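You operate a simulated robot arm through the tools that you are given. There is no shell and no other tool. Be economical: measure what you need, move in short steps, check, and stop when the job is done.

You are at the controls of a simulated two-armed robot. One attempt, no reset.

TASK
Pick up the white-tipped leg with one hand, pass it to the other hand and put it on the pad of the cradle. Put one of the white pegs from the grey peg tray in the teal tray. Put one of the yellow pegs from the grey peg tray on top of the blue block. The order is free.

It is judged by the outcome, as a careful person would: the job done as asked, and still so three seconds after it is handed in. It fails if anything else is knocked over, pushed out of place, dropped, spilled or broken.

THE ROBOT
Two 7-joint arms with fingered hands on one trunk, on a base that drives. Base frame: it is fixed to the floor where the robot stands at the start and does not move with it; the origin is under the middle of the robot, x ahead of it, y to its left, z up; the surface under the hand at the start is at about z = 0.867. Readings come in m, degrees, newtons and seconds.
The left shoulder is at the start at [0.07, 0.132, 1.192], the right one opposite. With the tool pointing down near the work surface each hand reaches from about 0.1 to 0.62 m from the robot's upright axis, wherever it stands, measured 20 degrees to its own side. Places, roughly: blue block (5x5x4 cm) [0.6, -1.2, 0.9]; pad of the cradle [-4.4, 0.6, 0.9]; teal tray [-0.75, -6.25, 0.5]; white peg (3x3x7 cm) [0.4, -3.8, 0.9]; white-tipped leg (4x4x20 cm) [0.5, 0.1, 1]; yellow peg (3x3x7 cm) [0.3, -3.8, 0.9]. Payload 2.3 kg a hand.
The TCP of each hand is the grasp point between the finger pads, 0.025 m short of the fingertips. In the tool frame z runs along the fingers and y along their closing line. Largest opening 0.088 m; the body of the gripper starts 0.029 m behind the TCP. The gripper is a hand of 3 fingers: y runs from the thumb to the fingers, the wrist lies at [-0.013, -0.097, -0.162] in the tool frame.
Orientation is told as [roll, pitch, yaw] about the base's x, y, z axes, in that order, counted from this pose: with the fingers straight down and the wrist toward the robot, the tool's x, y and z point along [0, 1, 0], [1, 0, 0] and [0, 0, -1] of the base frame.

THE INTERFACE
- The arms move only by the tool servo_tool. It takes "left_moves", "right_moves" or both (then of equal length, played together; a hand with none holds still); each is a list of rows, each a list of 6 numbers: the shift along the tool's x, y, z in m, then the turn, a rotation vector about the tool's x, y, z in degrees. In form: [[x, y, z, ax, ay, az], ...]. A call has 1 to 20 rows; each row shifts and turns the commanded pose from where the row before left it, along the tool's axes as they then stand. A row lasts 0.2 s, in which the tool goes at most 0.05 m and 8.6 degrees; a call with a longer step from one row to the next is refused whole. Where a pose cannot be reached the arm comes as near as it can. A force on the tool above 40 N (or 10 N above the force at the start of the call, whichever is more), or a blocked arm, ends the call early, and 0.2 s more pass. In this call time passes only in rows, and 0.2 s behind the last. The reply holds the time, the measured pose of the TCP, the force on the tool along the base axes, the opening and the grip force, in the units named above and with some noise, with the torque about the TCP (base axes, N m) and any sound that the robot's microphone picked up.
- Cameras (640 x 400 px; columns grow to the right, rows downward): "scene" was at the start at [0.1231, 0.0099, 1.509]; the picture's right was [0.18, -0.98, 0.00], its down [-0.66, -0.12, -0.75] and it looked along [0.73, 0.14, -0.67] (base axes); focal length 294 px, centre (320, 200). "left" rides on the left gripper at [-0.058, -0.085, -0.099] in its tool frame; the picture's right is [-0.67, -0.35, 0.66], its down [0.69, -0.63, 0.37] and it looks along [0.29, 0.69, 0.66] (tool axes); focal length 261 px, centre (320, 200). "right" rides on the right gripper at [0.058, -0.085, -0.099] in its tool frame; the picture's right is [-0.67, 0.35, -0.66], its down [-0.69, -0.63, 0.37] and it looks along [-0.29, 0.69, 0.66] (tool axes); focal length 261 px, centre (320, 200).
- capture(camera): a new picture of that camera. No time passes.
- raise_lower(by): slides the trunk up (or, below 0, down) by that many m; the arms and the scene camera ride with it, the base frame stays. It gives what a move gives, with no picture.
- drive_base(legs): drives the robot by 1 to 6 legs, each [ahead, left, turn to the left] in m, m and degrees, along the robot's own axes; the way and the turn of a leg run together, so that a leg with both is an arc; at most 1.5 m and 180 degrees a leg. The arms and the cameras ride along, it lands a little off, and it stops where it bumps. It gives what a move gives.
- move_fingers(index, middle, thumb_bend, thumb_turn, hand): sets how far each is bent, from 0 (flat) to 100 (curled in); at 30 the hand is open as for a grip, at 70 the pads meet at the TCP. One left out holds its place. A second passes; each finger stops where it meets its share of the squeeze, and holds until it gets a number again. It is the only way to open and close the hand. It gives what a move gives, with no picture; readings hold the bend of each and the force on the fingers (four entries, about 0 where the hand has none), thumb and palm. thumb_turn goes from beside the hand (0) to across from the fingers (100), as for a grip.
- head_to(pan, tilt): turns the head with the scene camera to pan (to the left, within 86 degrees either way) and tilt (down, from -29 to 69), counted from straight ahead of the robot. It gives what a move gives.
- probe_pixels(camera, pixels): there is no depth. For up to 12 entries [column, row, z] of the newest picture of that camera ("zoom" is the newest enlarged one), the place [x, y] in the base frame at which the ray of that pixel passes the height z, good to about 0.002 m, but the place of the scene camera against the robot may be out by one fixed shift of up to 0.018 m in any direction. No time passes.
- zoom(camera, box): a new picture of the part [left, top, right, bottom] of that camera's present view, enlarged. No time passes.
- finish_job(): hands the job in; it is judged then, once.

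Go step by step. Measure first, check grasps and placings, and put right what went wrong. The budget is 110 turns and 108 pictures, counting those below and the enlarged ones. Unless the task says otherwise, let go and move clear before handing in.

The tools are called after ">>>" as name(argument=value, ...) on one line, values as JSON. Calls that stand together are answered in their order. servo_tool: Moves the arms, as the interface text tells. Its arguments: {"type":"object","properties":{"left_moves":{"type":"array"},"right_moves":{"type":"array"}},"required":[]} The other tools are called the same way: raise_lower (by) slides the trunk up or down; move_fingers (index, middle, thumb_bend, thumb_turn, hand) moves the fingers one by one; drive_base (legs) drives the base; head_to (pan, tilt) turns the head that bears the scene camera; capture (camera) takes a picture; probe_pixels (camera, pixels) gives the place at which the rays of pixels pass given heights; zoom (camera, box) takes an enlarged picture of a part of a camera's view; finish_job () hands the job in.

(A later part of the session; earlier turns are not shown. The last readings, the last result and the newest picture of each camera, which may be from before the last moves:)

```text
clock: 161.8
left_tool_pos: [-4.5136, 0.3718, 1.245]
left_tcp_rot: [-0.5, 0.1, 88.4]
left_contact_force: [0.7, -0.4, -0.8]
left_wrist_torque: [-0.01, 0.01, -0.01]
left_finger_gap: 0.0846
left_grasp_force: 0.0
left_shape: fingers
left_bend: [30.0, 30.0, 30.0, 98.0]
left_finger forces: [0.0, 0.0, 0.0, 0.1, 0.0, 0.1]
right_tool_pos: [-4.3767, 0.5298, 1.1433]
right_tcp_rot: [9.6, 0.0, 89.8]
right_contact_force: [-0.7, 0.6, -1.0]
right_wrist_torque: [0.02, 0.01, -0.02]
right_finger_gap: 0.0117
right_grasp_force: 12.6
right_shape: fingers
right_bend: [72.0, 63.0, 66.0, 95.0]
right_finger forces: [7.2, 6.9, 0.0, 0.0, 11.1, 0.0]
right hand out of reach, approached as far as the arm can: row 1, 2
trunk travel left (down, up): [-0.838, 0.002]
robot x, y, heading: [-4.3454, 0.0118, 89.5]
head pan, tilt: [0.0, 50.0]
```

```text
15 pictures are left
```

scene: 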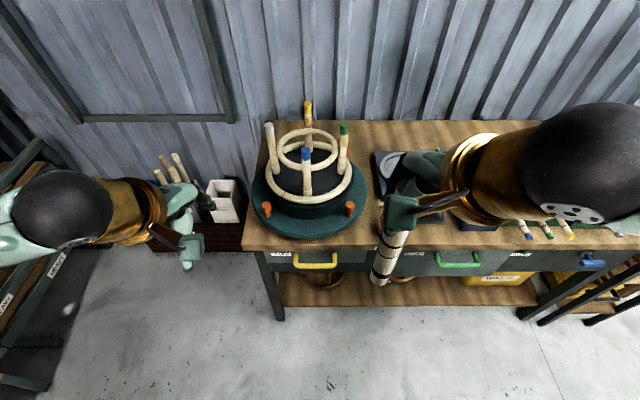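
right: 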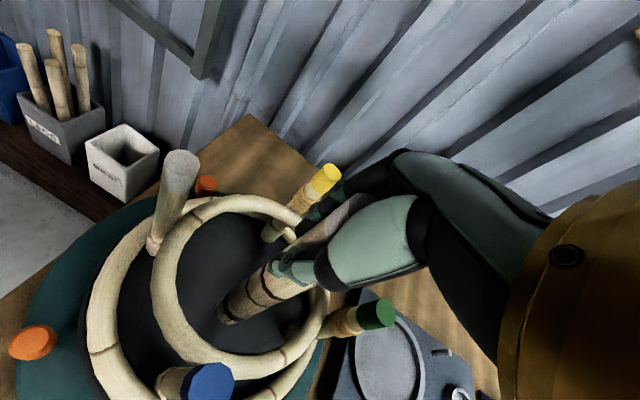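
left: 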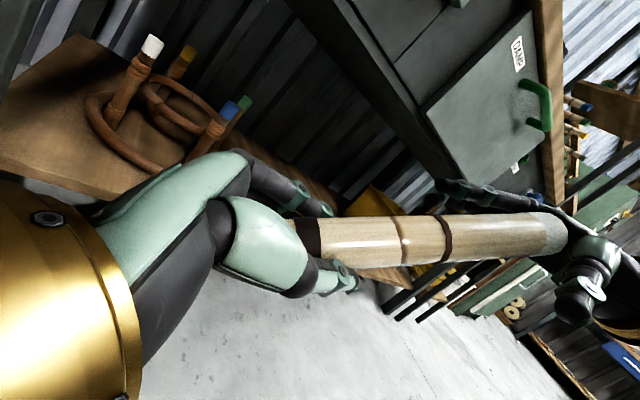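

The leg is inside the small ring, clear of everything. I'll nudge it towards the centre and step down.

>>> servo_tool(right_moves=[[0.006, 0.009, 0.001, 0, 0, 0], [0, 0.009, 0, 0, 0, 0], [-0.0017, 0, 0.0099, 0, 0, 0], [-0.0017, 0, 0.0099, 0, 0, 0]])

>>> servo_tool(right_moves=[[-0.0008, 0, 0.005, 0, 0, 0], [-0.0008, 0, 0.005, 0, 0, 0]])

```text
clock: 162.8
left_tool_pos: [-4.5137, 0.3715, 1.2464]
left_tcp_rot: [-0.4, 0.2, 88.4]
left_contact_force: [-0.2, 0.2, 0.5]
left_wrist_torque: [0.02, -0.01, 0.01]
left_finger_gap: 0.0846
left_grasp_force: 0.1
left_shape: fingers
left_bend: [30.0, 30.0, 30.0, 98.0]
left_finger forces: [0.1, 0.0, 0.0, 0.0, 0.0, 0.0]
right_tool_pos: [-4.3843, 0.5468, 1.1234]
right_tcp_rot: [9.6, 0.0, 89.7]
right_contact_force: [0.4, -0.5, -0.1]
right_wrist_torque: [0.04, -0.03, 0.02]
right_finger_gap: 0.0116
right_grasp_force: 12.6
right_shape: fingers
right_bend: [72.0, 63.0, 66.0, 95.0]
right_finger forces: [7.0, 6.8, 0.0, 0.0, 11.0, 0.0]
trunk travel left (down, up): [-0.838, 0.002]
robot x, y, heading: [-4.3446, 0.0129, 89.7]
head pan, tilt: [0.0, 50.0]
```

```text
clock: 163.4
left_tool_pos: [-4.5131, 0.3704, 1.2451]
left_tcp_rot: [-0.5, 0.2, 88.4]
left_contact_force: [-0.1, -0.1, 0.4]
left_wrist_torque: [-0.01, 0.02, -0.02]
left_finger_gap: 0.0846
left_grasp_force: 0.1
left_shape: fingers
left_bend: [30.0, 30.0, 30.0, 98.0]
left_finger forces: [0.1, 0.0, 0.0, 0.0, 0.0, 0.0]
right_tool_pos: [-4.3824, 0.5482, 1.114]
right_tcp_rot: [9.8, 0.0, 89.9]
right_contact_force: [0.0, 0.4, -0.4]
right_wrist_torque: [0.02, 0.05, 0.04]
right_finger_gap: 0.0118
right_grasp_force: 12.4
right_shape: fingers
right_bend: [72.0, 63.0, 66.0, 95.0]
right_finger forces: [7.0, 6.8, 0.0, 0.0, 10.9, 0.0]
trunk travel left (down, up): [-0.838, 0.002]
robot x, y, heading: [-4.3439, 0.0105, 89.6]
head pan, tilt: [0.0, 50.0]
```

>>> servo_tool(right_moves=[[-0.0008, 0, 0.005, 0, 0, 0], [-0.0008, 0, 0.005, 0, 0, 0]])

```text
clock: 164.0
left_tool_pos: [-4.514, 0.3713, 1.2453]
left_tcp_rot: [-0.6, 0.1, 88.4]
left_contact_force: [0.0, -0.4, -0.6]
left_wrist_torque: [0.01, -0.03, 0.02]
left_finger_gap: 0.0845
left_grasp_force: 0.1
left_shape: fingers
left_bend: [30.0, 30.0, 30.0, 98.0]
left_finger forces: [0.1, 0.1, 0.1, 0.0, 0.1, 0.0]
right_tool_pos: [-4.3831, 0.5463, 1.1047]
right_tcp_rot: [9.6, 0.0, 89.8]
right_contact_force: [0.1, -0.5, -0.8]
right_wrist_torque: [0.01, 0.01, 0.02]
right_finger_gap: 0.0118
right_grasp_force: 12.3
right_shape: fingers
right_bend: [72.0, 63.0, 66.0, 95.0]
right_finger forces: [6.9, 6.8, 0.0, 0.1, 11.0, 0.0]
trunk travel left (down, up): [-0.838, 0.002]
robot x, y, heading: [-4.3433, 0.0106, 89.8]
head pan, tilt: [0.0, 50.0]
```

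>>> servo_tool(right_moves=[[-0.0008, 0, 0.005, 0, 0, 0], [-0.0008, 0, 0.005, 0, 0, 0]])

>>> zoom(camera="right", box=[120, 180, 400, 390])

```text
clock: 164.6
left_tool_pos: [-4.5138, 0.37, 1.2467]
left_tcp_rot: [-0.6, 0.2, 88.4]
left_contact_force: [-0.3, -0.6, -0.2]
left_wrist_torque: [0.01, -0.04, -0.01]
left_finger_gap: 0.0842
left_grasp_force: 0.1
left_shape: fingers
left_bend: [30.0, 30.0, 30.0, 98.0]
left_finger forces: [0.0, 0.0, 0.0, 0.1, 0.0, 0.0]
right_tool_pos: [-4.3825, 0.5476, 1.0941]
right_tcp_rot: [9.7, 0.0, 89.8]
right_contact_force: [0.5, 0.1, -0.5]
right_wrist_torque: [-0.01, 0.01, -0.04]
right_finger_gap: 0.0114
right_grasp_force: 12.3
right_shape: fingers
right_bend: [72.0, 63.0, 66.0, 95.0]
right_finger forces: [6.8, 6.8, 0.0, 0.0, 10.9, 0.0]
trunk travel left (down, up): [-0.838, 0.002]
robot x, y, heading: [-4.345, 0.0132, 89.6]
head pan, tilt: [0.0, 50.0]
```

```text
1.90 times, centred on (260, 285) of right
```

zoom: 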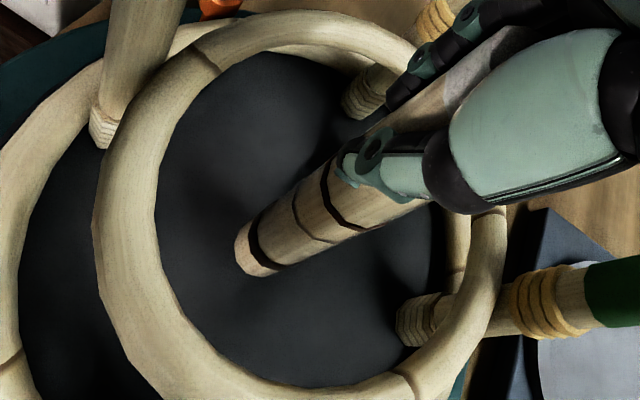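

The leg is centred in the ring and nearing the dark pad. I'll continue down.

>>> servo_tool(right_moves=[[-0.0008, 0, 0.005, 0, 0, 0], [-0.0008, 0, 0.005, 0, 0, 0]])

```text
clock: 165.2
left_tool_pos: [-4.513, 0.3702, 1.2468]
left_tcp_rot: [-0.6, 0.2, 88.4]
left_contact_force: [0.4, -1.0, -0.1]
left_wrist_torque: [0.0, 0.02, 0.0]
left_finger_gap: 0.0846
left_grasp_force: 0.0
left_shape: fingers
left_bend: [30.0, 30.0, 30.0, 98.0]
left_finger forces: [0.1, 0.0, 0.0, 0.0, 0.0, 0.1]
right_tool_pos: [-4.3835, 0.548, 1.0844]
right_tcp_rot: [9.7, 0.1, 89.9]
right_contact_force: [0.4, -0.4, -0.8]
right_wrist_torque: [-0.02, -0.01, 0.0]
right_finger_gap: 0.0115
right_grasp_force: 11.8
right_shape: fingers
right_bend: [72.0, 63.0, 66.0, 95.0]
right_finger forces: [6.8, 6.8, 0.1, 0.0, 10.8, 0.1]
trunk travel left (down, up): [-0.838, 0.002]
robot x, y, heading: [-4.3441, 0.0121, 89.5]
head pan, tilt: [0.0, 50.0]
```

>>> servo_tool(right_moves=[[-0.0008, 0, 0.005, 0, 0, 0], [-0.0008, 0, 0.005, 0, 0, 0]])

```text
clock: 165.8
left_tool_pos: [-4.5121, 0.37, 1.2453]
left_tcp_rot: [-0.5, 0.1, 88.4]
left_contact_force: [0.9, 0.4, 0.3]
left_wrist_torque: [0.02, -0.02, 0.01]
left_finger_gap: 0.0847
left_grasp_force: 0.1
left_shape: fingers
left_bend: [30.0, 30.0, 30.0, 98.0]
left_finger forces: [0.0, 0.0, 0.0, 0.0, 0.0, 0.1]
right_tool_pos: [-4.3822, 0.5477, 1.0736]
right_tcp_rot: [9.6, 0.0, 89.8]
right_contact_force: [0.1, -1.0, -1.5]
right_wrist_torque: [-0.01, 0.04, 0.0]
right_finger_gap: 0.0115
right_grasp_force: 11.9
right_shape: fingers
right_bend: [72.0, 63.0, 66.0, 95.0]
right_finger forces: [6.7, 6.8, 0.1, 0.1, 10.7, 0.0]
trunk travel left (down, up): [-0.838, 0.002]
robot x, y, heading: [-4.3457, 0.0118, 89.9]
head pan, tilt: [0.0, 50.0]
```

>>> servo_tool(right_moves=[[-0.0008, 0, 0.005, 0, 0, 0], [-0.0008, 0, 0.005, 0, 0, 0]])

>>> zoom(camera="right", box=[120, 180, 400, 390])

```text
clock: 166.4
left_tool_pos: [-4.5136, 0.3655, 1.248]
left_tcp_rot: [-0.5, 0.0, 88.5]
left_contact_force: [-0.7, 0.6, -0.6]
left_wrist_torque: [-0.04, 0.02, -0.02]
left_finger_gap: 0.0845
left_grasp_force: 0.1
left_shape: fingers
left_bend: [30.0, 30.0, 30.0, 98.0]
left_finger forces: [0.0, 0.0, 0.0, 0.0, 0.0, 0.0]
right_tool_pos: [-4.3844, 0.5443, 1.0666]
right_tcp_rot: [9.8, -0.5, 89.8]
right_contact_force: [-1.7, 1.8, 17.6]
right_wrist_torque: [0.28, 0.02, -0.04]
right_finger_gap: 0.01
right_grasp_force: 17.2
right_shape: fingers
right_bend: [72.0, 63.0, 66.0, 95.0]
right_finger forces: [8.8, 9.5, 0.1, 0.0, 15.2, 0.0]
trunk travel left (down, up): [-0.838, 0.002]
robot x, y, heading: [-4.3481, 0.0131, 89.6]
head pan, tilt: [0.0, 50.0]
```

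```text
1.90 times, centred on (260, 285) of right
```

zoom: 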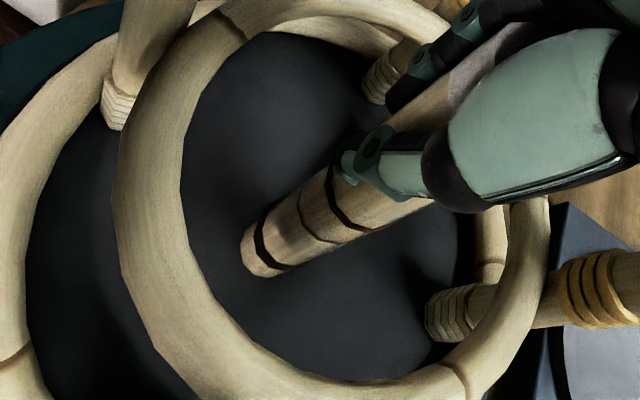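

The leg is on the pad with 17.6 N upward contact. I'll relieve most of the pressure and open the fingers gradually.

>>> servo_tool(right_moves=[[0.0004, 0, -0.0025, 0, 0, 0]])

>>> move_fingers(hand="right", index=56, middle=56, thumb_bend=56)

```text
clock: 166.8
left_tool_pos: [-4.5135, 0.3662, 1.2472]
left_tcp_rot: [-0.5, 0.0, 88.3]
left_contact_force: [0.5, 0.7, 0.2]
left_wrist_torque: [0.01, 0.0, 0.0]
left_finger_gap: 0.0844
left_grasp_force: 0.1
left_shape: fingers
left_bend: [30.0, 30.0, 30.0, 98.0]
left_finger forces: [0.1, 0.0, 0.1, 0.0, 0.0, 0.0]
right_tool_pos: [-4.3848, 0.5453, 1.0672]
right_tcp_rot: [9.6, -0.4, 89.8]
right_contact_force: [-1.8, 1.5, 16.5]
right_wrist_torque: [0.29, 0.1, 0.04]
right_finger_gap: 0.0103
right_grasp_force: 16.7
right_shape: fingers
right_bend: [72.0, 63.0, 66.0, 95.0]
right_finger forces: [8.7, 9.1, 0.0, 0.0, 15.2, 0.0]
trunk travel left (down, up): [-0.838, 0.002]
robot x, y, heading: [-4.3433, 0.0086, 89.8]
head pan, tilt: [0.0, 50.0]
```

```text
clock: 167.8
left_tool_pos: [-4.513, 0.3711, 1.2462]
left_tcp_rot: [-0.5, 0.2, 88.4]
left_contact_force: [-0.2, -0.7, 0.0]
left_wrist_torque: [-0.02, -0.01, -0.01]
left_finger_gap: 0.0845
left_grasp_force: 0.1
left_shape: fingers
left_bend: [30.0, 30.0, 30.0, 98.0]
left_finger forces: [0.0, 0.1, 0.0, 0.0, 0.0, 0.0]
right_tool_pos: [-4.3836, 0.5475, 1.0644]
right_tcp_rot: [9.7, -0.1, 89.8]
right_contact_force: [0.1, 0.7, 0.3]
right_wrist_torque: [0.02, 0.02, 0.01]
right_finger_gap: 0.0279
right_grasp_force: 0.0
right_shape: fingers
right_bend: [56.0, 56.0, 56.0, 97.0]
right_finger forces: [0.0, 0.0, 0.0, 0.0, 0.2, 0.0]
trunk travel left (down, up): [-0.838, 0.002]
robot x, y, heading: [-4.3433, 0.0105, 89.5]
head pan, tilt: [0.0, 50.0]
```

The leg is released with no force on it. I'll open fully and check that it stands before retreating straight up.

>>> move_fingers(hand="right", index=34, middle=34, thumb_bend=34)

>>> servo_tool(right_moves=[[0.0017, 0, -0.0099, 0, 0, 0], [0.0034, 0, -0.0197, 0, 0, 0], [0.0051, 0, -0.0296, 0, 0, 0], [0.0059, 0, -0.0345, 0, 0, 0], [0.0059, 0, -0.0345, 0, 0, 0], [0.0059, 0, -0.0345, 0, 0, 0]])

>>> capture(camera="right")

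```text
clock: 168.8
left_tool_pos: [-4.5143, 0.37, 1.2471]
left_tcp_rot: [-0.4, 0.3, 88.4]
left_contact_force: [-0.6, 0.1, -0.7]
left_wrist_torque: [-0.01, -0.02, 0.01]
left_finger_gap: 0.0846
left_grasp_force: 0.1
left_shape: fingers
left_bend: [30.0, 30.0, 30.0, 98.0]
left_finger forces: [0.0, 0.0, 0.1, 0.0, 0.0, 0.1]
right_tool_pos: [-4.383, 0.5465, 1.0665]
right_tcp_rot: [9.8, 0.1, 89.7]
right_contact_force: [0.1, 0.0, -0.4]
right_wrist_torque: [0.02, -0.04, -0.01]
right_finger_gap: 0.0759
right_grasp_force: 0.1
right_shape: fingers
right_bend: [34.0, 34.0, 34.0, 97.0]
right_finger forces: [0.0, 0.0, 0.0, 0.0, 0.1, 0.0]
trunk travel left (down, up): [-0.838, 0.002]
robot x, y, heading: [-4.3463, 0.0113, 89.6]
head pan, tilt: [0.0, 50.0]
```

```text
clock: 170.2
left_tool_pos: [-4.5146, 0.3712, 1.2462]
left_tcp_rot: [-0.5, 0.1, 88.4]
left_contact_force: [-0.1, -0.3, -0.5]
left_wrist_torque: [0.01, 0.01, 0.03]
left_finger_gap: 0.0846
left_grasp_force: 0.0
left_shape: fingers
left_bend: [30.0, 30.0, 30.0, 98.0]
left_finger forces: [0.1, 0.0, 0.0, 0.1, 0.0, 0.0]
right_tool_pos: [-4.3814, 0.547, 1.232]
right_tcp_rot: [9.8, 0.0, 89.8]
right_contact_force: [0.3, 0.0, 0.6]
right_wrist_torque: [0.01, 0.01, 0.0]
right_finger_gap: 0.0756
right_grasp_force: 0.1
right_shape: fingers
right_bend: [34.0, 34.0, 34.0, 97.0]
right_finger forces: [0.1, 0.0, 0.0, 0.1, 0.0, 0.0]
trunk travel left (down, up): [-0.838, 0.002]
robot x, y, heading: [-4.3418, 0.0138, 89.7]
head pan, tilt: [0.0, 50.0]
```

```text
12 pictures are left
```

right: 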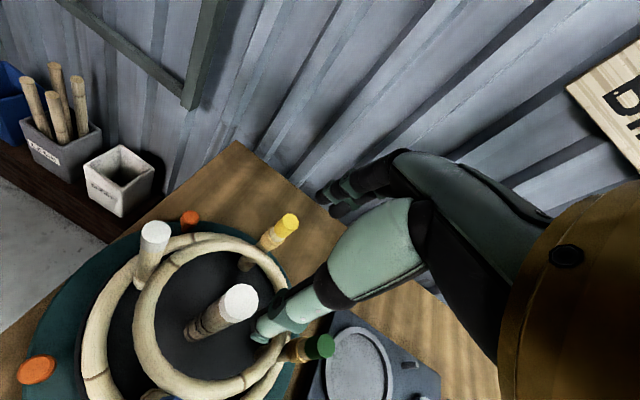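

The leg stands upright on the cradle's pad at (225,310), and everything around it is undisturbed. Now the pegs: I'll tuck the right hand and drive to the peg station along the known lane.

>>> drive_base(legs=[[-0.3, 0, 0]])

>>> servo_tool(right_moves=[[0, -0.04, -0.01, 0, -4.85, 0], [0, -0.04, -0.01, 0, -4.85, 0], [-0.03, -0.04, 0, 0, 0, 0], [-0.04, -0.04, 0, 0, 0, 0], [-0.04, -0.02, 0, 0, 0, 0]])

>>> drive_base(legs=[[0, 0, -89.7], [1.5, 0, 0], [1.5, 0, 0], [1.05, 0, 0]])

>>> drive_base(legs=[[0, -1.5, 0], [0, -1.4, 0]])

>>> head_to(pan=-35, tilt=38)

>>> capture(camera="scene")

```text
clock: 172.2
left_tool_pos: [-4.5134, 0.0832, 1.2449]
left_tcp_rot: [-0.5, 0.4, 87.8]
left_contact_force: [0.7, 0.8, 0.5]
left_wrist_torque: [0.01, 0.02, -0.03]
left_finger_gap: 0.0846
left_grasp_force: 0.1
left_shape: fingers
left_bend: [30.0, 30.0, 30.0, 98.0]
left_finger forces: [0.0, 0.1, 0.0, 0.0, 0.0, 0.0]
right_tool_pos: [-4.3784, 0.2575, 1.2288]
right_tcp_rot: [9.7, 0.2, 89.1]
right_contact_force: [0.7, -0.5, 0.0]
right_wrist_torque: [-0.02, -0.02, 0.01]
right_finger_gap: 0.0761
right_grasp_force: 0.1
right_shape: fingers
right_bend: [34.0, 34.0, 34.0, 97.0]
right_finger forces: [0.0, 0.1, 0.0, 0.1, 0.0, 0.0]
trunk travel left (down, up): [-0.838, 0.002]
robot x, y, heading: [-4.3471, -0.2811, 88.9]
head pan, tilt: [0.0, 50.0]
```

```text
refused: row 4 steps farther than a row can; nothing moved
```

```text
clock: 195.3
left_tool_pos: [0.0252, -0.1159, 1.2451]
left_tcp_rot: [-0.5, 0.1, -1.5]
left_contact_force: [-0.2, 0.1, -0.6]
left_wrist_torque: [0.05, 0.03, -0.02]
left_finger_gap: 0.0843
left_grasp_force: 0.0
left_shape: fingers
left_bend: [30.0, 30.0, 30.0, 98.0]
left_finger forces: [0.1, 0.1, 0.1, 0.0, 0.0, 0.0]
right_tool_pos: [0.2021, -0.2467, 1.2307]
right_tcp_rot: [9.7, -0.1, -0.2]
right_contact_force: [0.0, 0.2, 0.2]
right_wrist_torque: [0.0, 0.03, -0.01]
right_finger_gap: 0.0758
right_grasp_force: 0.1
right_shape: fingers
right_bend: [34.0, 34.0, 34.0, 97.0]
right_finger forces: [0.2, 0.0, 0.0, 0.0, 0.1, 0.0]
trunk travel left (down, up): [-0.838, 0.002]
robot x, y, heading: [-0.3341, -0.2858, -0.2]
head pan, tilt: [0.0, 50.0]
```

```text
clock: 209.4
left_tool_pos: [0.0383, -3.0294, 1.2467]
left_tcp_rot: [-0.6, 0.2, -0.4]
left_contact_force: [0.5, -0.3, 0.4]
left_wrist_torque: [-0.02, 0.01, 0.03]
left_finger_gap: 0.0844
left_grasp_force: 0.0
left_shape: fingers
left_bend: [30.0, 30.0, 30.0, 98.0]
left_finger forces: [0.1, 0.0, 0.1, 0.0, 0.0, 0.0]
right_tool_pos: [0.2177, -3.1587, 1.2302]
right_tcp_rot: [9.7, 0.0, 0.9]
right_contact_force: [-0.3, -0.2, 0.0]
right_wrist_torque: [0.0, 0.04, 0.04]
right_finger_gap: 0.0761
right_grasp_force: 0.0
right_shape: fingers
right_bend: [34.0, 34.0, 34.0, 97.0]
right_finger forces: [0.0, 0.0, 0.0, 0.0, 0.0, 0.0]
trunk travel left (down, up): [-0.838, 0.002]
robot x, y, heading: [-0.318, -3.2054, 0.9]
head pan, tilt: [0.0, 50.0]
```

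```text
clock: 210.4
left_tool_pos: [0.0381, -3.0303, 1.2473]
left_tcp_rot: [-0.5, 0.2, -0.5]
left_contact_force: [0.9, -0.6, 0.2]
left_wrist_torque: [0.02, 0.04, -0.01]
left_finger_gap: 0.0845
left_grasp_force: 0.0
left_shape: fingers
left_bend: [30.0, 30.0, 30.0, 98.0]
left_finger forces: [0.1, 0.0, 0.0, 0.1, 0.1, 0.0]
right_tool_pos: [0.2183, -3.1583, 1.2297]
right_tcp_rot: [9.7, 0.1, 1.0]
right_contact_force: [0.1, 0.3, -0.9]
right_wrist_torque: [-0.02, -0.04, -0.02]
right_finger_gap: 0.0758
right_grasp_force: 0.0
right_shape: fingers
right_bend: [34.0, 34.0, 34.0, 97.0]
right_finger forces: [0.1, 0.1, 0.0, 0.0, 0.0, 0.0]
trunk travel left (down, up): [-0.838, 0.002]
robot x, y, heading: [-0.3178, -3.2058, 1.0]
head pan, tilt: [-35.0, 38.0]
```

```text
11 pictures are left
```

scene: 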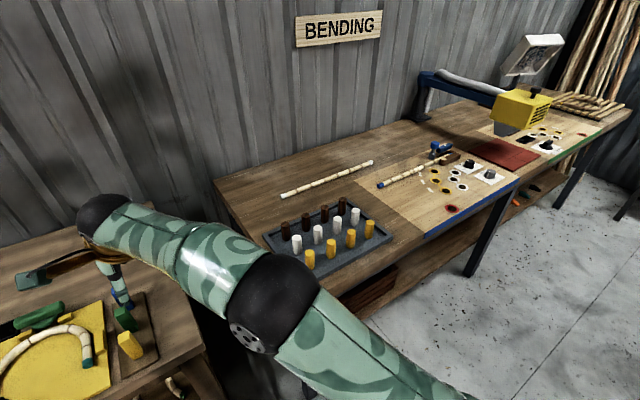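

The peg tray is ahead-right near (330,235), with a yellow row nearest, then white, then brown. I'll zoom and probe the tops.

>>> zoom(camera="scene", box=[250, 170, 410, 300])

>>> probe_pixels(camera="scene", pixels=[[310, 251, 0.94], [331, 242, 0.94], [350, 233, 0.94], [368, 224, 0.94], [297, 238, 0.94], [318, 228, 0.94], [337, 220, 0.94], [355, 212, 0.94], [265, 240, 0.88], [300, 296, 0.88], [392, 236, 0.88], [350, 194, 0.88]])

```text
3.08 times, centred on (330, 235) of scene
```

zoom: 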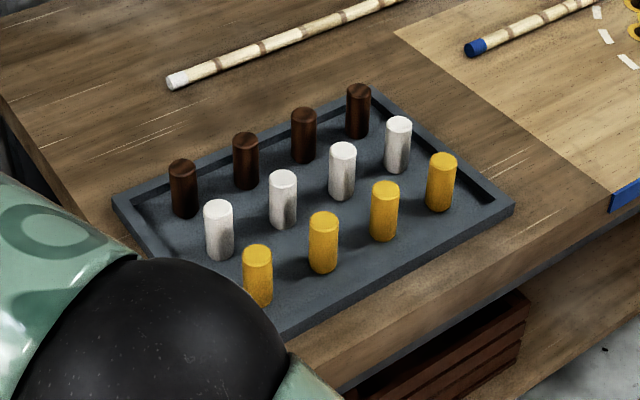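

```text
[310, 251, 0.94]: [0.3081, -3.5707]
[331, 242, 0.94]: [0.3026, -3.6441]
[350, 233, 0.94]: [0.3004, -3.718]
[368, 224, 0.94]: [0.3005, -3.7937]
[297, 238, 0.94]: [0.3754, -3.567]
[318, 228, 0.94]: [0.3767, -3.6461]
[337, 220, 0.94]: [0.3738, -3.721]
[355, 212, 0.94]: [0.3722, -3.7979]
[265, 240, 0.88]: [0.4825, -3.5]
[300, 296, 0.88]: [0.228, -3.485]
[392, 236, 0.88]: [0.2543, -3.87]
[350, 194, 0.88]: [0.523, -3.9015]
```

The pegs stand on a 7.3 cm grid: the yellow row at x≈0.302 and the white row at x≈0.374. I'll drive to face the tray, lower the trunk, and straighten the right hand.

>>> drive_base(legs=[[0.2, -0.475, -1.0]])

>>> raise_lower(by=-0.1)

>>> servo_tool(right_moves=[[0, 0, 0, 0, -4.85, 0], [0, 0, 0, 0, -4.85, 0]])

```text
clock: 213.5
left_tool_pos: [0.2402, -3.5229, 1.2467]
left_tcp_rot: [-0.6, 0.1, -2.2]
left_contact_force: [-0.8, 0.6, 0.4]
left_wrist_torque: [-0.02, 0.0, 0.02]
left_finger_gap: 0.0845
left_grasp_force: 0.1
left_shape: fingers
left_bend: [30.0, 30.0, 30.0, 98.0]
left_finger forces: [0.0, 0.0, 0.0, 0.0, 0.0, 0.1]
right_tool_pos: [0.4153, -3.6577, 1.2299]
right_tcp_rot: [9.6, 0.0, -1.0]
right_contact_force: [-1.0, 0.5, 0.5]
right_wrist_torque: [0.02, 0.01, -0.01]
right_finger_gap: 0.0761
right_grasp_force: 0.0
right_shape: fingers
right_bend: [34.0, 34.0, 34.0, 97.0]
right_finger forces: [0.0, 0.1, 0.0, 0.0, 0.0, 0.1]
trunk travel left (down, up): [-0.838, 0.002]
robot x, y, heading: [-0.1182, -3.6892, -0.9]
head pan, tilt: [-35.0, 38.0]
```

```text
clock: 214.8
left_tool_pos: [0.2403, -3.5238, 1.1464]
left_tcp_rot: [-0.6, 0.2, -2.2]
left_contact_force: [-0.3, 0.9, 1.2]
left_wrist_torque: [0.0, 0.02, 0.04]
left_finger_gap: 0.0843
left_grasp_force: 0.1
left_shape: fingers
left_bend: [30.0, 30.0, 30.0, 98.0]
left_finger forces: [0.0, 0.0, 0.1, 0.0, 0.0, 0.0]
right_tool_pos: [0.4172, -3.6585, 1.1307]
right_tcp_rot: [9.7, 0.0, -0.9]
right_contact_force: [0.0, 0.4, -0.8]
right_wrist_torque: [-0.03, 0.02, -0.01]
right_finger_gap: 0.0759
right_grasp_force: 0.1
right_shape: fingers
right_bend: [34.0, 34.0, 34.0, 97.0]
right_finger forces: [0.0, 0.0, 0.0, 0.0, 0.1, 0.1]
trunk travel left (down, up): [-0.738, 0.102]
robot x, y, heading: [-0.1218, -3.6899, -1.1]
head pan, tilt: [-35.0, 38.0]
```

```text
clock: 215.4
left_tool_pos: [0.2408, -3.5231, 1.1461]
left_tcp_rot: [-0.5, 0.2, -2.2]
left_contact_force: [-0.4, -0.4, 0.0]
left_wrist_torque: [0.01, 0.0, 0.0]
left_finger_gap: 0.0844
left_grasp_force: 0.1
left_shape: fingers
left_bend: [30.0, 30.0, 30.0, 98.0]
left_finger forces: [0.0, 0.1, 0.0, 0.0, 0.0, 0.1]
right_tool_pos: [0.4165, -3.6589, 1.1303]
right_tcp_rot: [0.0, 0.0, -1.0]
right_contact_force: [0.9, -0.5, -0.3]
right_wrist_torque: [-0.01, -0.03, 0.01]
right_finger_gap: 0.0761
right_grasp_force: 0.1
right_shape: fingers
right_bend: [34.0, 34.0, 34.0, 97.0]
right_finger forces: [0.0, 0.1, 0.0, 0.0, 0.0, 0.0]
trunk travel left (down, up): [-0.738, 0.102]
robot x, y, heading: [-0.116, -3.6911, -0.9]
head pan, tilt: [-35.0, 38.0]
```

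>>> servo_tool(right_moves=[[-0.0272, -0.0229, 0.01, 0, 0, 0], [-0.0272, -0.0229, 0.01, 0, 0, 0], [-0.0272, -0.0229, 0.01, 0, 0, 0], [-0.0272, -0.0229, 0.01, 0, 0, 0], [-0.0272, -0.0229, 0.01, 0, 0, 0]], left_moves=[[-0.0088, 0.0266, 0.01, 0, 0, 0], [-0.0088, 0.0266, 0.01, 0, 0, 0], [-0.0088, 0.0266, 0.01, 0, 0, 0], [-0.0088, 0.0266, 0.01, 0, 0, 0], [-0.0088, 0.0266, 0.01, 0, 0, 0]])

>>> capture(camera="right")

>>> capture(camera="left")

```text
clock: 216.6
left_tool_pos: [0.3729, -3.5776, 1.0955]
left_tcp_rot: [-0.4, 0.1, -2.3]
left_contact_force: [-0.5, -0.1, -0.1]
left_wrist_torque: [0.01, -0.01, -0.04]
left_finger_gap: 0.0844
left_grasp_force: 0.0
left_shape: fingers
left_bend: [30.0, 30.0, 30.0, 98.0]
left_finger forces: [0.1, 0.0, 0.1, 0.1, 0.1, 0.1]
right_tool_pos: [0.3014, -3.797, 1.0813]
right_tcp_rot: [0.1, -0.1, -0.9]
right_contact_force: [0.0, 0.2, 0.4]
right_wrist_torque: [-0.02, 0.01, 0.02]
right_finger_gap: 0.0758
right_grasp_force: 0.0
right_shape: fingers
right_bend: [34.0, 34.0, 34.0, 97.0]
right_finger forces: [0.1, 0.0, 0.0, 0.0, 0.0, 0.1]
trunk travel left (down, up): [-0.738, 0.102]
robot x, y, heading: [-0.1166, -3.6857, -0.8]
head pan, tilt: [-35.0, 38.0]
```

```text
9 pictures are left
```

right: 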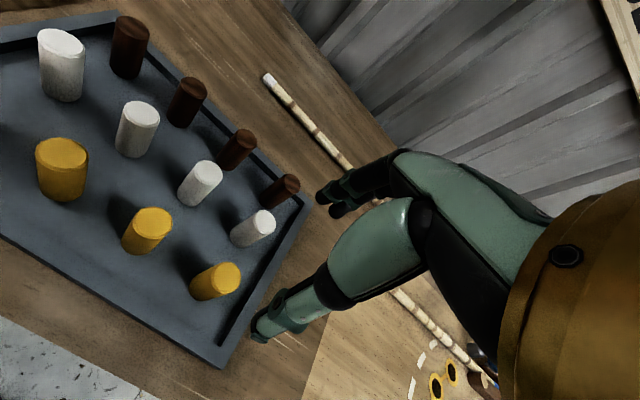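

```text
8 pictures are left
```

left: 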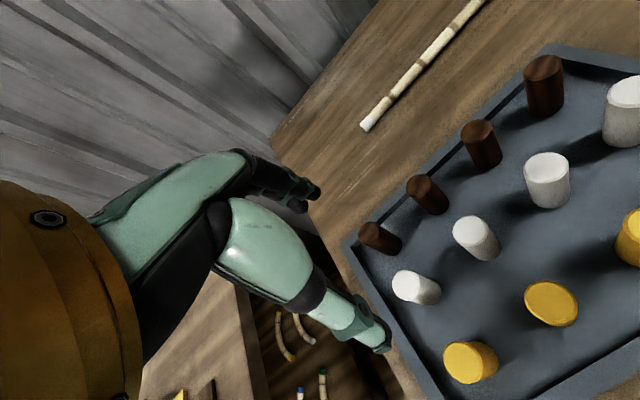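

>>> probe_pixels(camera="right", pixels=[[225, 275, 0.93], [225, 275, 0.945], [225, 275, 0.96], [195, 290, 0.88], [61, 42, 0.93], [61, 42, 0.945], [61, 42, 0.96]])

>>> probe_pixels(camera="left", pixels=[[404, 284, 0.93], [404, 284, 0.945], [404, 284, 0.96], [434, 293, 0.88]])

```text
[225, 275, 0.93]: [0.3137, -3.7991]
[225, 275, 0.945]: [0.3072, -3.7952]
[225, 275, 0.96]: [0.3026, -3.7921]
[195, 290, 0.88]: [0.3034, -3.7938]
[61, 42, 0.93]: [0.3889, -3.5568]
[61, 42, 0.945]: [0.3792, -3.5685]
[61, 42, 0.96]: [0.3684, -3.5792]
```

```text
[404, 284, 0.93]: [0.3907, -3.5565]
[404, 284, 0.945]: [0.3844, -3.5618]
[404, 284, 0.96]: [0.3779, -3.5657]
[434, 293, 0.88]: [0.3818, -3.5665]
```

Stereo puts the white peg at (0.389, -3.558) and the yellow peg at (0.312, -3.798), with tops at z≈0.932. I'll narrow both hands and descend on them together.

>>> move_fingers(hand="right", index=41, middle=41, thumb_bend=41)

>>> move_fingers(hand="left", index=41, middle=41, thumb_bend=41)

>>> servo_tool(right_moves=[[-0.001, 0.011, 0, 0, 0, 0], [0, 0, 0.04, 0, 0, 0], [0, 0, 0.04, 0, 0, 0], [0, 0, 0.035, 0, 0, 0], [0, 0, 0.03, 0, 0, 0], [0, 0, 0.028, 0, 0, 0], [0, 0, 0, 0, 0, 0]], left_moves=[[0.019, 0.016, 0, 0, 0, 0], [0, 0, 0.04, 0, 0, 0], [0, 0, 0.04, 0, 0, 0], [0, 0, 0.04, 0, 0, 0], [0, 0, 0.035, 0, 0, 0], [0, 0, 0.032, 0, 0, 0], [0, 0, 0, 0, 0, 0]])

>>> capture(camera="right")

```text
clock: 217.6
left_tool_pos: [0.3719, -3.5734, 1.0965]
left_tcp_rot: [-0.5, 0.2, -2.2]
left_contact_force: [-0.3, -0.1, -0.7]
left_wrist_torque: [0.01, 0.0, -0.02]
left_finger_gap: 0.0846
left_grasp_force: 0.0
left_shape: fingers
left_bend: [30.0, 30.0, 30.0, 98.0]
left_finger forces: [0.1, 0.0, 0.1, 0.1, 0.1, 0.0]
right_tool_pos: [0.3022, -3.7953, 1.0809]
right_tcp_rot: [0.1, 0.0, -1.0]
right_contact_force: [0.2, 0.1, 0.6]
right_wrist_torque: [-0.01, -0.01, 0.01]
right_finger_gap: 0.0619
right_grasp_force: 0.0
right_shape: fingers
right_bend: [41.0, 41.0, 41.0, 97.0]
right_finger forces: [0.1, 0.0, 0.0, 0.1, 0.1, 0.1]
trunk travel left (down, up): [-0.738, 0.102]
robot x, y, heading: [-0.1187, -3.6923, -0.7]
head pan, tilt: [-35.0, 38.0]
```

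```text
clock: 218.6
left_tool_pos: [0.3718, -3.5744, 1.0957]
left_tcp_rot: [-0.5, 0.2, -2.1]
left_contact_force: [0.0, 0.3, -0.3]
left_wrist_torque: [0.0, 0.0, 0.01]
left_finger_gap: 0.0618
left_grasp_force: 0.1
left_shape: fingers
left_bend: [41.0, 41.0, 41.0, 99.0]
left_finger forces: [0.0, 0.0, 0.0, 0.0, 0.0, 0.0]
right_tool_pos: [0.3015, -3.7938, 1.0815]
right_tcp_rot: [0.0, -0.1, -0.9]
right_contact_force: [0.0, 0.5, -0.2]
right_wrist_torque: [-0.02, -0.03, 0.04]
right_finger_gap: 0.062
right_grasp_force: 0.0
right_shape: fingers
right_bend: [41.0, 41.0, 41.0, 97.0]
right_finger forces: [0.1, 0.0, 0.1, 0.1, 0.1, 0.1]
trunk travel left (down, up): [-0.738, 0.102]
robot x, y, heading: [-0.1222, -3.6877, -0.8]
head pan, tilt: [-35.0, 38.0]
```

```text
clock: 220.2
left_tool_pos: [0.3901, -3.5558, 0.9077]
left_tcp_rot: [-0.5, 0.1, -2.3]
left_contact_force: [0.6, -0.1, -0.7]
left_wrist_torque: [0.01, 0.0, -0.01]
left_finger_gap: 0.0618
left_grasp_force: 0.1
left_shape: fingers
left_bend: [41.0, 41.0, 41.0, 99.0]
left_finger forces: [0.1, 0.1, 0.0, 0.1, 0.0, 0.0]
right_tool_pos: [0.3123, -3.7955, 0.9072]
right_tcp_rot: [0.0, 0.0, -0.7]
right_contact_force: [0.0, -0.3, 0.0]
right_wrist_torque: [0.0, -0.03, 0.0]
right_finger_gap: 0.0619
right_grasp_force: 0.0
right_shape: fingers
right_bend: [41.0, 41.0, 41.0, 97.0]
right_finger forces: [0.1, 0.0, 0.1, 0.1, 0.1, 0.1]
trunk travel left (down, up): [-0.738, 0.102]
robot x, y, heading: [-0.1203, -3.6889, -0.8]
head pan, tilt: [-35.0, 38.0]
```

```text
7 pictures are left
```

right: 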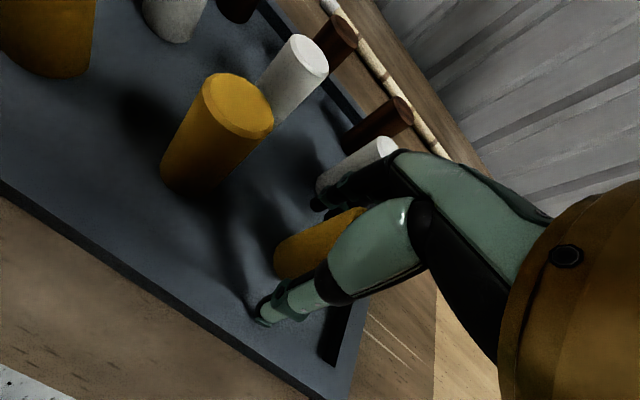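

Both hands are down with no contact, and the yellow peg is between the right thumb and fingers at (320,240). I'll close both hands.

>>> move_fingers(hand="right", index=72, middle=72, thumb_bend=72)

>>> move_fingers(hand="left", index=72, middle=72, thumb_bend=72)

```text
clock: 221.2
left_tool_pos: [0.3893, -3.5561, 0.9075]
left_tcp_rot: [-0.5, 0.1, -2.2]
left_contact_force: [-0.4, -0.4, -0.7]
left_wrist_torque: [-0.01, 0.03, 0.01]
left_finger_gap: 0.0618
left_grasp_force: 0.0
left_shape: fingers
left_bend: [41.0, 41.0, 41.0, 99.0]
left_finger forces: [0.0, 0.0, 0.0, 0.1, 0.2, 0.0]
right_tool_pos: [0.312, -3.7948, 0.9083]
right_tcp_rot: [0.0, 0.0, -0.8]
right_contact_force: [-0.3, -0.8, 0.1]
right_wrist_torque: [0.01, 0.03, 0.03]
right_finger_gap: 0.0154
right_grasp_force: 11.6
right_shape: fingers
right_bend: [71.0, 64.0, 61.0, 95.0]
right_finger forces: [5.1, 6.7, 0.1, 0.0, 11.4, 0.1]
trunk travel left (down, up): [-0.738, 0.102]
robot x, y, heading: [-0.1214, -3.6896, -0.9]
head pan, tilt: [-35.0, 38.0]
```

```text
clock: 222.2
left_tool_pos: [0.391, -3.5554, 0.9073]
left_tcp_rot: [-0.5, 0.3, -2.2]
left_contact_force: [0.7, -0.5, 0.3]
left_wrist_torque: [0.01, -0.05, -0.01]
left_finger_gap: 0.0206
left_grasp_force: 11.7
left_shape: fingers
left_bend: [59.0, 67.0, 60.0, 100.0]
left_finger forces: [8.6, 3.3, 0.0, 0.0, 10.8, 0.0]
right_tool_pos: [0.3129, -3.7954, 0.9088]
right_tcp_rot: [0.0, 0.0, -0.9]
right_contact_force: [-0.4, 0.2, 0.9]
right_wrist_torque: [0.0, -0.03, -0.02]
right_finger_gap: 0.0154
right_grasp_force: 12.0
right_shape: fingers
right_bend: [71.0, 64.0, 61.0, 95.0]
right_finger forces: [5.2, 6.7, 0.0, 0.1, 11.5, 0.0]
trunk travel left (down, up): [-0.738, 0.102]
robot x, y, heading: [-0.1203, -3.684, -0.6]
head pan, tilt: [-35.0, 38.0]
```

Both pegs are gripped at about 12 N. I'll lift both straight up slowly.

>>> servo_tool(right_moves=[[0, 0, -0.015, 0, 0, 0], [0, 0, -0.025, 0, 0, 0], [0, 0, -0.03, 0, 0, 0], [0, 0, -0.03, 0, 0, 0], [0, 0, -0.03, 0, 0, 0], [0, 0, -0.03, 0, 0, 0], [0, 0, -0.03, 0, 0, 0], [0, 0, -0.03, 0, 0, 0]], left_moves=[[0, 0, -0.015, 0, 0, 0], [0, 0, -0.025, 0, 0, 0], [0, 0, -0.03, 0, 0, 0], [0, 0, -0.03, 0, 0, 0], [0, 0, -0.03, 0, 0, 0], [0, 0, -0.03, 0, 0, 0], [0, 0, -0.03, 0, 0, 0], [0, 0, -0.03, 0, 0, 0]])

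>>> drive_base(legs=[[-0.2, 0, 0.8], [0, 1.25, 0], [0, 1.25, 0]])

>>> head_to(pan=-5, tilt=32)

>>> capture(camera="scene")

```text
clock: 224.0
left_tool_pos: [0.3913, -3.559, 1.1328]
left_tcp_rot: [-0.5, 0.1, -2.3]
left_contact_force: [0.4, -0.9, 0.4]
left_wrist_torque: [-0.02, -0.03, 0.04]
left_finger_gap: 0.0204
left_grasp_force: 10.4
left_shape: fingers
left_bend: [59.0, 71.0, 60.0, 100.0]
left_finger forces: [8.2, 2.5, 0.0, 0.0, 10.1, 0.1]
right_tool_pos: [0.3139, -3.7954, 1.1226]
right_tcp_rot: [-0.1, 0.1, -0.9]
right_contact_force: [-0.4, -0.1, -0.1]
right_wrist_torque: [0.01, 0.01, -0.01]
right_finger_gap: 0.0145
right_grasp_force: 10.6
right_shape: fingers
right_bend: [71.0, 64.0, 61.0, 95.0]
right_finger forces: [4.2, 6.0, 0.0, 0.1, 10.6, 0.0]
trunk travel left (down, up): [-0.738, 0.102]
robot x, y, heading: [-0.1192, -3.6866, -0.8]
head pan, tilt: [-35.0, 38.0]
```

```text
clock: 237.5
left_tool_pos: [0.1398, -1.0081, 1.1317]
left_tcp_rot: [-0.5, 0.1, 0.6]
left_contact_force: [0.7, -0.7, -0.7]
left_wrist_torque: [0.02, -0.06, 0.03]
left_finger_gap: 0.0207
left_grasp_force: 10.4
left_shape: fingers
left_bend: [59.0, 71.0, 60.0, 100.0]
left_finger forces: [8.2, 2.5, 0.0, 0.0, 10.1, 0.0]
right_tool_pos: [0.0746, -1.2497, 1.1214]
right_tcp_rot: [0.0, 0.0, 2.0]
right_contact_force: [-0.1, -0.1, -0.8]
right_wrist_torque: [0.02, 0.02, 0.03]
right_finger_gap: 0.0143
right_grasp_force: 10.2
right_shape: fingers
right_bend: [71.0, 64.0, 61.0, 95.0]
right_finger forces: [4.3, 5.9, 0.1, 0.0, 10.4, 0.1]
trunk travel left (down, up): [-0.738, 0.102]
robot x, y, heading: [-0.3658, -1.1621, 2.3]
head pan, tilt: [-35.0, 38.0]
```

```text
clock: 238.5
left_tool_pos: [0.1397, -1.0071, 1.1314]
left_tcp_rot: [-0.5, 0.2, 0.6]
left_contact_force: [-1.1, -0.5, -0.2]
left_wrist_torque: [0.03, -0.02, -0.01]
left_finger_gap: 0.0207
left_grasp_force: 10.6
left_shape: fingers
left_bend: [59.0, 71.0, 60.0, 100.0]
left_finger forces: [8.2, 2.6, 0.1, 0.0, 10.1, 0.1]
right_tool_pos: [0.0738, -1.248, 1.1225]
right_tcp_rot: [0.0, 0.0, 1.9]
right_contact_force: [0.5, -0.4, -1.1]
right_wrist_torque: [0.02, 0.01, -0.01]
right_finger_gap: 0.0143
right_grasp_force: 10.5
right_shape: fingers
right_bend: [71.0, 64.0, 61.0, 95.0]
right_finger forces: [4.2, 6.0, 0.0, 0.0, 10.4, 0.1]
trunk travel left (down, up): [-0.738, 0.102]
robot x, y, heading: [-0.3632, -1.1651, 1.8]
head pan, tilt: [-5.0, 32.0]
```

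```text
6 pictures are left
```

scene: 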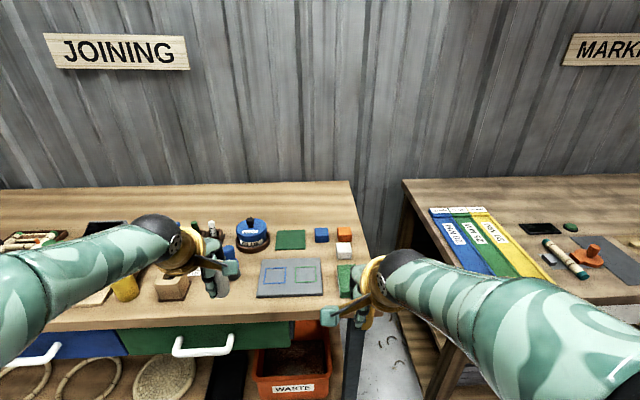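

The small blue block is at (321,234), beside orange and white ones. I'll zoom to measure it.

>>> zoom(camera="scene", box=[270, 210, 370, 300])

>>> probe_pixels(camera="scene", pixels=[[321, 231, 0.907], [344, 231, 0.907], [344, 246, 0.907], [290, 240, 0.87], [320, 318, 0.867]])

```text
4.44 times, centred on (320, 255) of scene
```

zoom: 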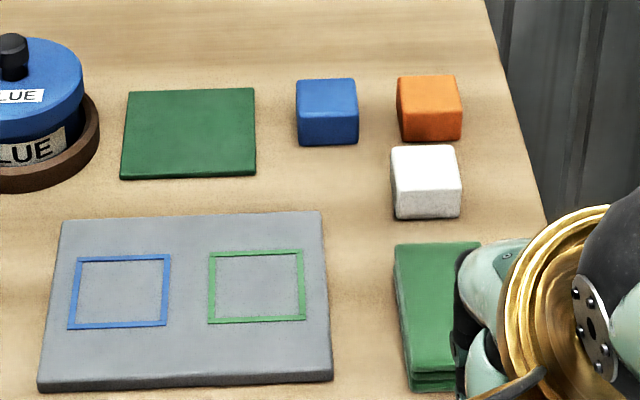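

```text
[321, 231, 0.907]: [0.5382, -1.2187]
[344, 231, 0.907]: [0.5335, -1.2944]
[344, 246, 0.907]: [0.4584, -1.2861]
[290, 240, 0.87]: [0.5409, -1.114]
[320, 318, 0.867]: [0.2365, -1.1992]
```

The block is at about (0.54, -1.219) with its top at ≈0.907, and the bench edge is at x≈0.24. I'll drive in so that the block is in reach of the right hand.

>>> drive_base(legs=[[0.38, 0.045, -1.8]])

```text
clock: 240.9
left_tool_pos: [0.5178, -0.9773, 1.1323]
left_tcp_rot: [-0.5, 0.1, -1.6]
left_contact_force: [-0.6, 0.6, -0.8]
left_wrist_torque: [0.0, -0.01, -0.02]
left_finger_gap: 0.0204
left_grasp_force: 10.7
left_shape: fingers
left_bend: [59.0, 71.0, 60.0, 100.0]
left_finger forces: [8.1, 2.4, 0.1, 0.1, 10.1, 0.0]
right_tool_pos: [0.444, -1.2158, 1.1233]
right_tcp_rot: [0.0, -0.1, -0.2]
right_contact_force: [0.1, -0.5, -0.2]
right_wrist_torque: [0.0, 0.01, 0.04]
right_finger_gap: 0.0143
right_grasp_force: 10.6
right_shape: fingers
right_bend: [71.0, 64.0, 61.0, 95.0]
right_finger forces: [4.2, 6.0, 0.0, 0.0, 10.5, 0.1]
trunk travel left (down, up): [-0.738, 0.102]
robot x, y, heading: [0.0116, -1.1136, -0.1]
head pan, tilt: [-5.0, 32.0]
```

>>> servo_tool(right_moves=[[-0.001, 0.03, 0.025, 0, 0, 0], [-0.001, 0.03, 0.025, 0, 0, 0], [0, 0.025, 0.02, 0, 0, 0], [0, 0, 0, 0, 0, 0]])

>>> capture(camera="right")

```text
clock: 241.9
left_tool_pos: [0.5186, -0.9787, 1.1306]
left_tcp_rot: [-0.4, 0.1, -1.6]
left_contact_force: [0.0, 0.3, -1.1]
left_wrist_torque: [0.01, -0.04, -0.02]
left_finger_gap: 0.0204
left_grasp_force: 10.2
left_shape: fingers
left_bend: [59.0, 71.0, 60.0, 100.0]
left_finger forces: [8.3, 2.5, 0.0, 0.0, 10.0, 0.0]
right_tool_pos: [0.5286, -1.2194, 1.0492]
right_tcp_rot: [0.0, -0.1, -0.3]
right_contact_force: [-0.2, 0.4, 0.3]
right_wrist_torque: [0.01, 0.0, 0.0]
right_finger_gap: 0.0143
right_grasp_force: 10.0
right_shape: fingers
right_bend: [71.0, 64.0, 62.0, 95.0]
right_finger forces: [4.3, 6.0, 0.0, 0.1, 10.3, 0.0]
trunk travel left (down, up): [-0.738, 0.102]
robot x, y, heading: [0.0106, -1.1165, -0.1]
head pan, tilt: [-5.0, 32.0]
```

```text
4 pictures are left
```

right: 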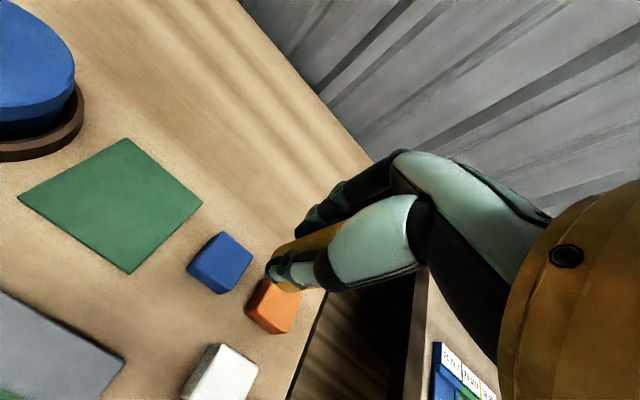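

>>> probe_pixels(camera="right", pixels=[[221, 260, 0.907], [220, 232, 0.907], [252, 259, 0.907], [190, 263, 0.907], [223, 288, 0.907], [224, 294, 0.867], [188, 272, 0.867], [283, 262, 1.003], [283, 262, 1.01]])

>>> zoom(camera="right", box=[170, 200, 350, 310])

```text
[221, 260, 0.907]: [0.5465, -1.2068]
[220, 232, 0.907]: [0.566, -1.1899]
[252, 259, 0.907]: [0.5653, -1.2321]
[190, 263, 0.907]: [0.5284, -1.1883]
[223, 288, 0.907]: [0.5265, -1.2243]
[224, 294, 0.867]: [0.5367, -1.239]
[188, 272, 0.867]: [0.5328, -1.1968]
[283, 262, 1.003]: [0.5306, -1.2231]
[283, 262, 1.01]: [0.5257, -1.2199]
```

```text
3.56 times, centred on (260, 255) of right
```

zoom: 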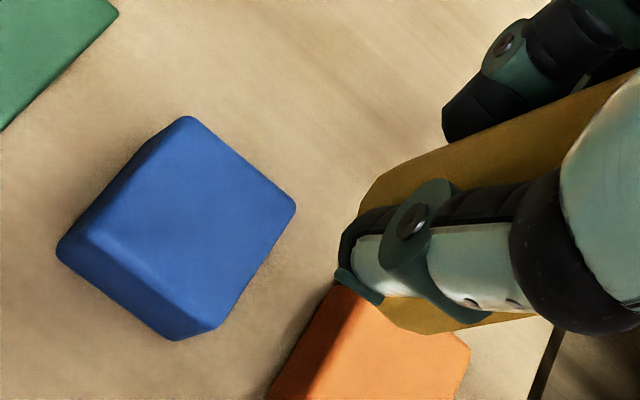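

The block's top centre is at about (0.548, -1.212) and the peg bottom is near (0.526, -1.222), close to vertical. I'll shift over the block and lower to just above it.

>>> servo_tool(right_moves=[[0.008, 0.021, 0, 0, 0, 0], [0, 0, 0.03, 0, 0, 0], [0, 0, 0.03, 0, 0, 0], [0, 0, 0.025, 0, 0, 0], [0, 0, 0, 0, 0, 0]])

>>> servo_tool(right_moves=[[0, 0, 0.004, 0, 0, 0], [0, 0, 0.004, 0, 0, 0]])

```text
clock: 243.1
left_tool_pos: [0.5199, -0.978, 1.132]
left_tcp_rot: [-0.5, 0.1, -1.7]
left_contact_force: [-0.5, 0.6, 0.0]
left_wrist_torque: [0.02, 0.0, -0.01]
left_finger_gap: 0.0203
left_grasp_force: 10.1
left_shape: fingers
left_bend: [59.0, 71.0, 60.0, 100.0]
left_finger forces: [8.1, 2.5, 0.1, 0.0, 10.0, 0.0]
right_tool_pos: [0.551, -1.2096, 0.9665]
right_tcp_rot: [0.0, 0.1, -0.1]
right_contact_force: [-0.9, -0.4, -0.7]
right_wrist_torque: [0.02, -0.03, -0.03]
right_finger_gap: 0.0139
right_grasp_force: 9.8
right_shape: fingers
right_bend: [71.0, 64.0, 62.0, 95.0]
right_finger forces: [4.1, 6.0, 0.0, 0.1, 10.1, 0.0]
trunk travel left (down, up): [-0.738, 0.102]
robot x, y, heading: [0.0087, -1.1132, -0.3]
head pan, tilt: [-5.0, 32.0]
```

```text
clock: 243.7
left_tool_pos: [0.5201, -0.979, 1.1314]
left_tcp_rot: [-0.5, 0.2, -1.6]
left_contact_force: [-0.5, 0.1, 0.2]
left_wrist_torque: [-0.01, -0.01, 0.01]
left_finger_gap: 0.0202
left_grasp_force: 10.9
left_shape: fingers
left_bend: [59.0, 71.0, 60.0, 100.0]
left_finger forces: [8.2, 2.4, 0.1, 0.0, 10.1, 0.0]
right_tool_pos: [0.5517, -1.2099, 0.959]
right_tcp_rot: [0.1, -0.1, -0.3]
right_contact_force: [0.6, -0.7, -0.5]
right_wrist_torque: [0.04, -0.02, 0.02]
right_finger_gap: 0.0137
right_grasp_force: 10.2
right_shape: fingers
right_bend: [71.0, 64.0, 62.0, 95.0]
right_finger forces: [4.1, 6.1, 0.0, 0.0, 10.0, 0.1]
trunk travel left (down, up): [-0.738, 0.102]
robot x, y, heading: [0.0084, -1.1143, -0.3]
head pan, tilt: [-5.0, 32.0]
```

>>> servo_tool(right_moves=[[0, 0, 0.003, 0, 0, 0], [0, 0, 0.003, 0, 0, 0]])

>>> servo_tool(right_moves=[[0, 0, 0.003, 0, 0, 0], [0, 0, 0, 0, 0, 0]])

>>> zoom(camera="right", box=[170, 180, 380, 330])

```text
clock: 244.3
left_tool_pos: [0.5197, -0.978, 1.1316]
left_tcp_rot: [-0.5, 0.2, -1.6]
left_contact_force: [-0.9, 0.2, -0.3]
left_wrist_torque: [0.0, 0.04, 0.03]
left_finger_gap: 0.0202
left_grasp_force: 10.6
left_shape: fingers
left_bend: [59.0, 71.0, 60.0, 100.0]
left_finger forces: [8.2, 2.4, 0.0, 0.0, 10.0, 0.1]
right_tool_pos: [0.5522, -1.2113, 0.9536]
right_tcp_rot: [0.0, 0.1, -0.2]
right_contact_force: [0.4, -0.3, -0.1]
right_wrist_torque: [0.01, -0.01, -0.03]
right_finger_gap: 0.0138
right_grasp_force: 9.7
right_shape: fingers
right_bend: [71.0, 64.0, 62.0, 95.0]
right_finger forces: [3.9, 6.0, 0.0, 0.0, 10.1, 0.0]
trunk travel left (down, up): [-0.738, 0.102]
robot x, y, heading: [0.0115, -1.1148, -0.4]
head pan, tilt: [-5.0, 32.0]
```

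```text
clock: 244.9
left_tool_pos: [0.5196, -0.9776, 1.1317]
left_tcp_rot: [-0.5, 0.1, -1.5]
left_contact_force: [0.6, -0.3, 0.4]
left_wrist_torque: [-0.01, 0.0, 0.0]
left_finger_gap: 0.0202
left_grasp_force: 9.9
left_shape: fingers
left_bend: [59.0, 71.0, 60.0, 100.0]
left_finger forces: [8.2, 2.3, 0.0, 0.0, 9.9, 0.0]
right_tool_pos: [0.5535, -1.2105, 0.9519]
right_tcp_rot: [0.0, 0.0, -0.2]
right_contact_force: [-0.8, -0.3, 0.4]
right_wrist_torque: [0.03, -0.01, 0.03]
right_finger_gap: 0.0138
right_grasp_force: 9.6
right_shape: fingers
right_bend: [71.0, 64.0, 62.0, 95.0]
right_finger forces: [4.0, 6.0, 0.0, 0.0, 10.1, 0.0]
trunk travel left (down, up): [-0.738, 0.102]
robot x, y, heading: [0.0078, -1.1169, -0.5]
head pan, tilt: [-5.0, 32.0]
```

```text
2.67 times, centred on (275, 255) of right
```

zoom: 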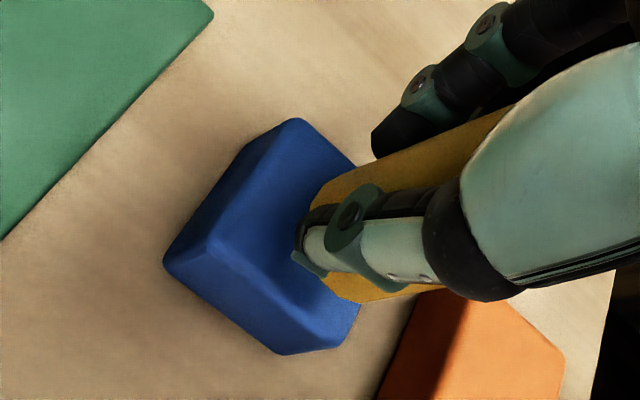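

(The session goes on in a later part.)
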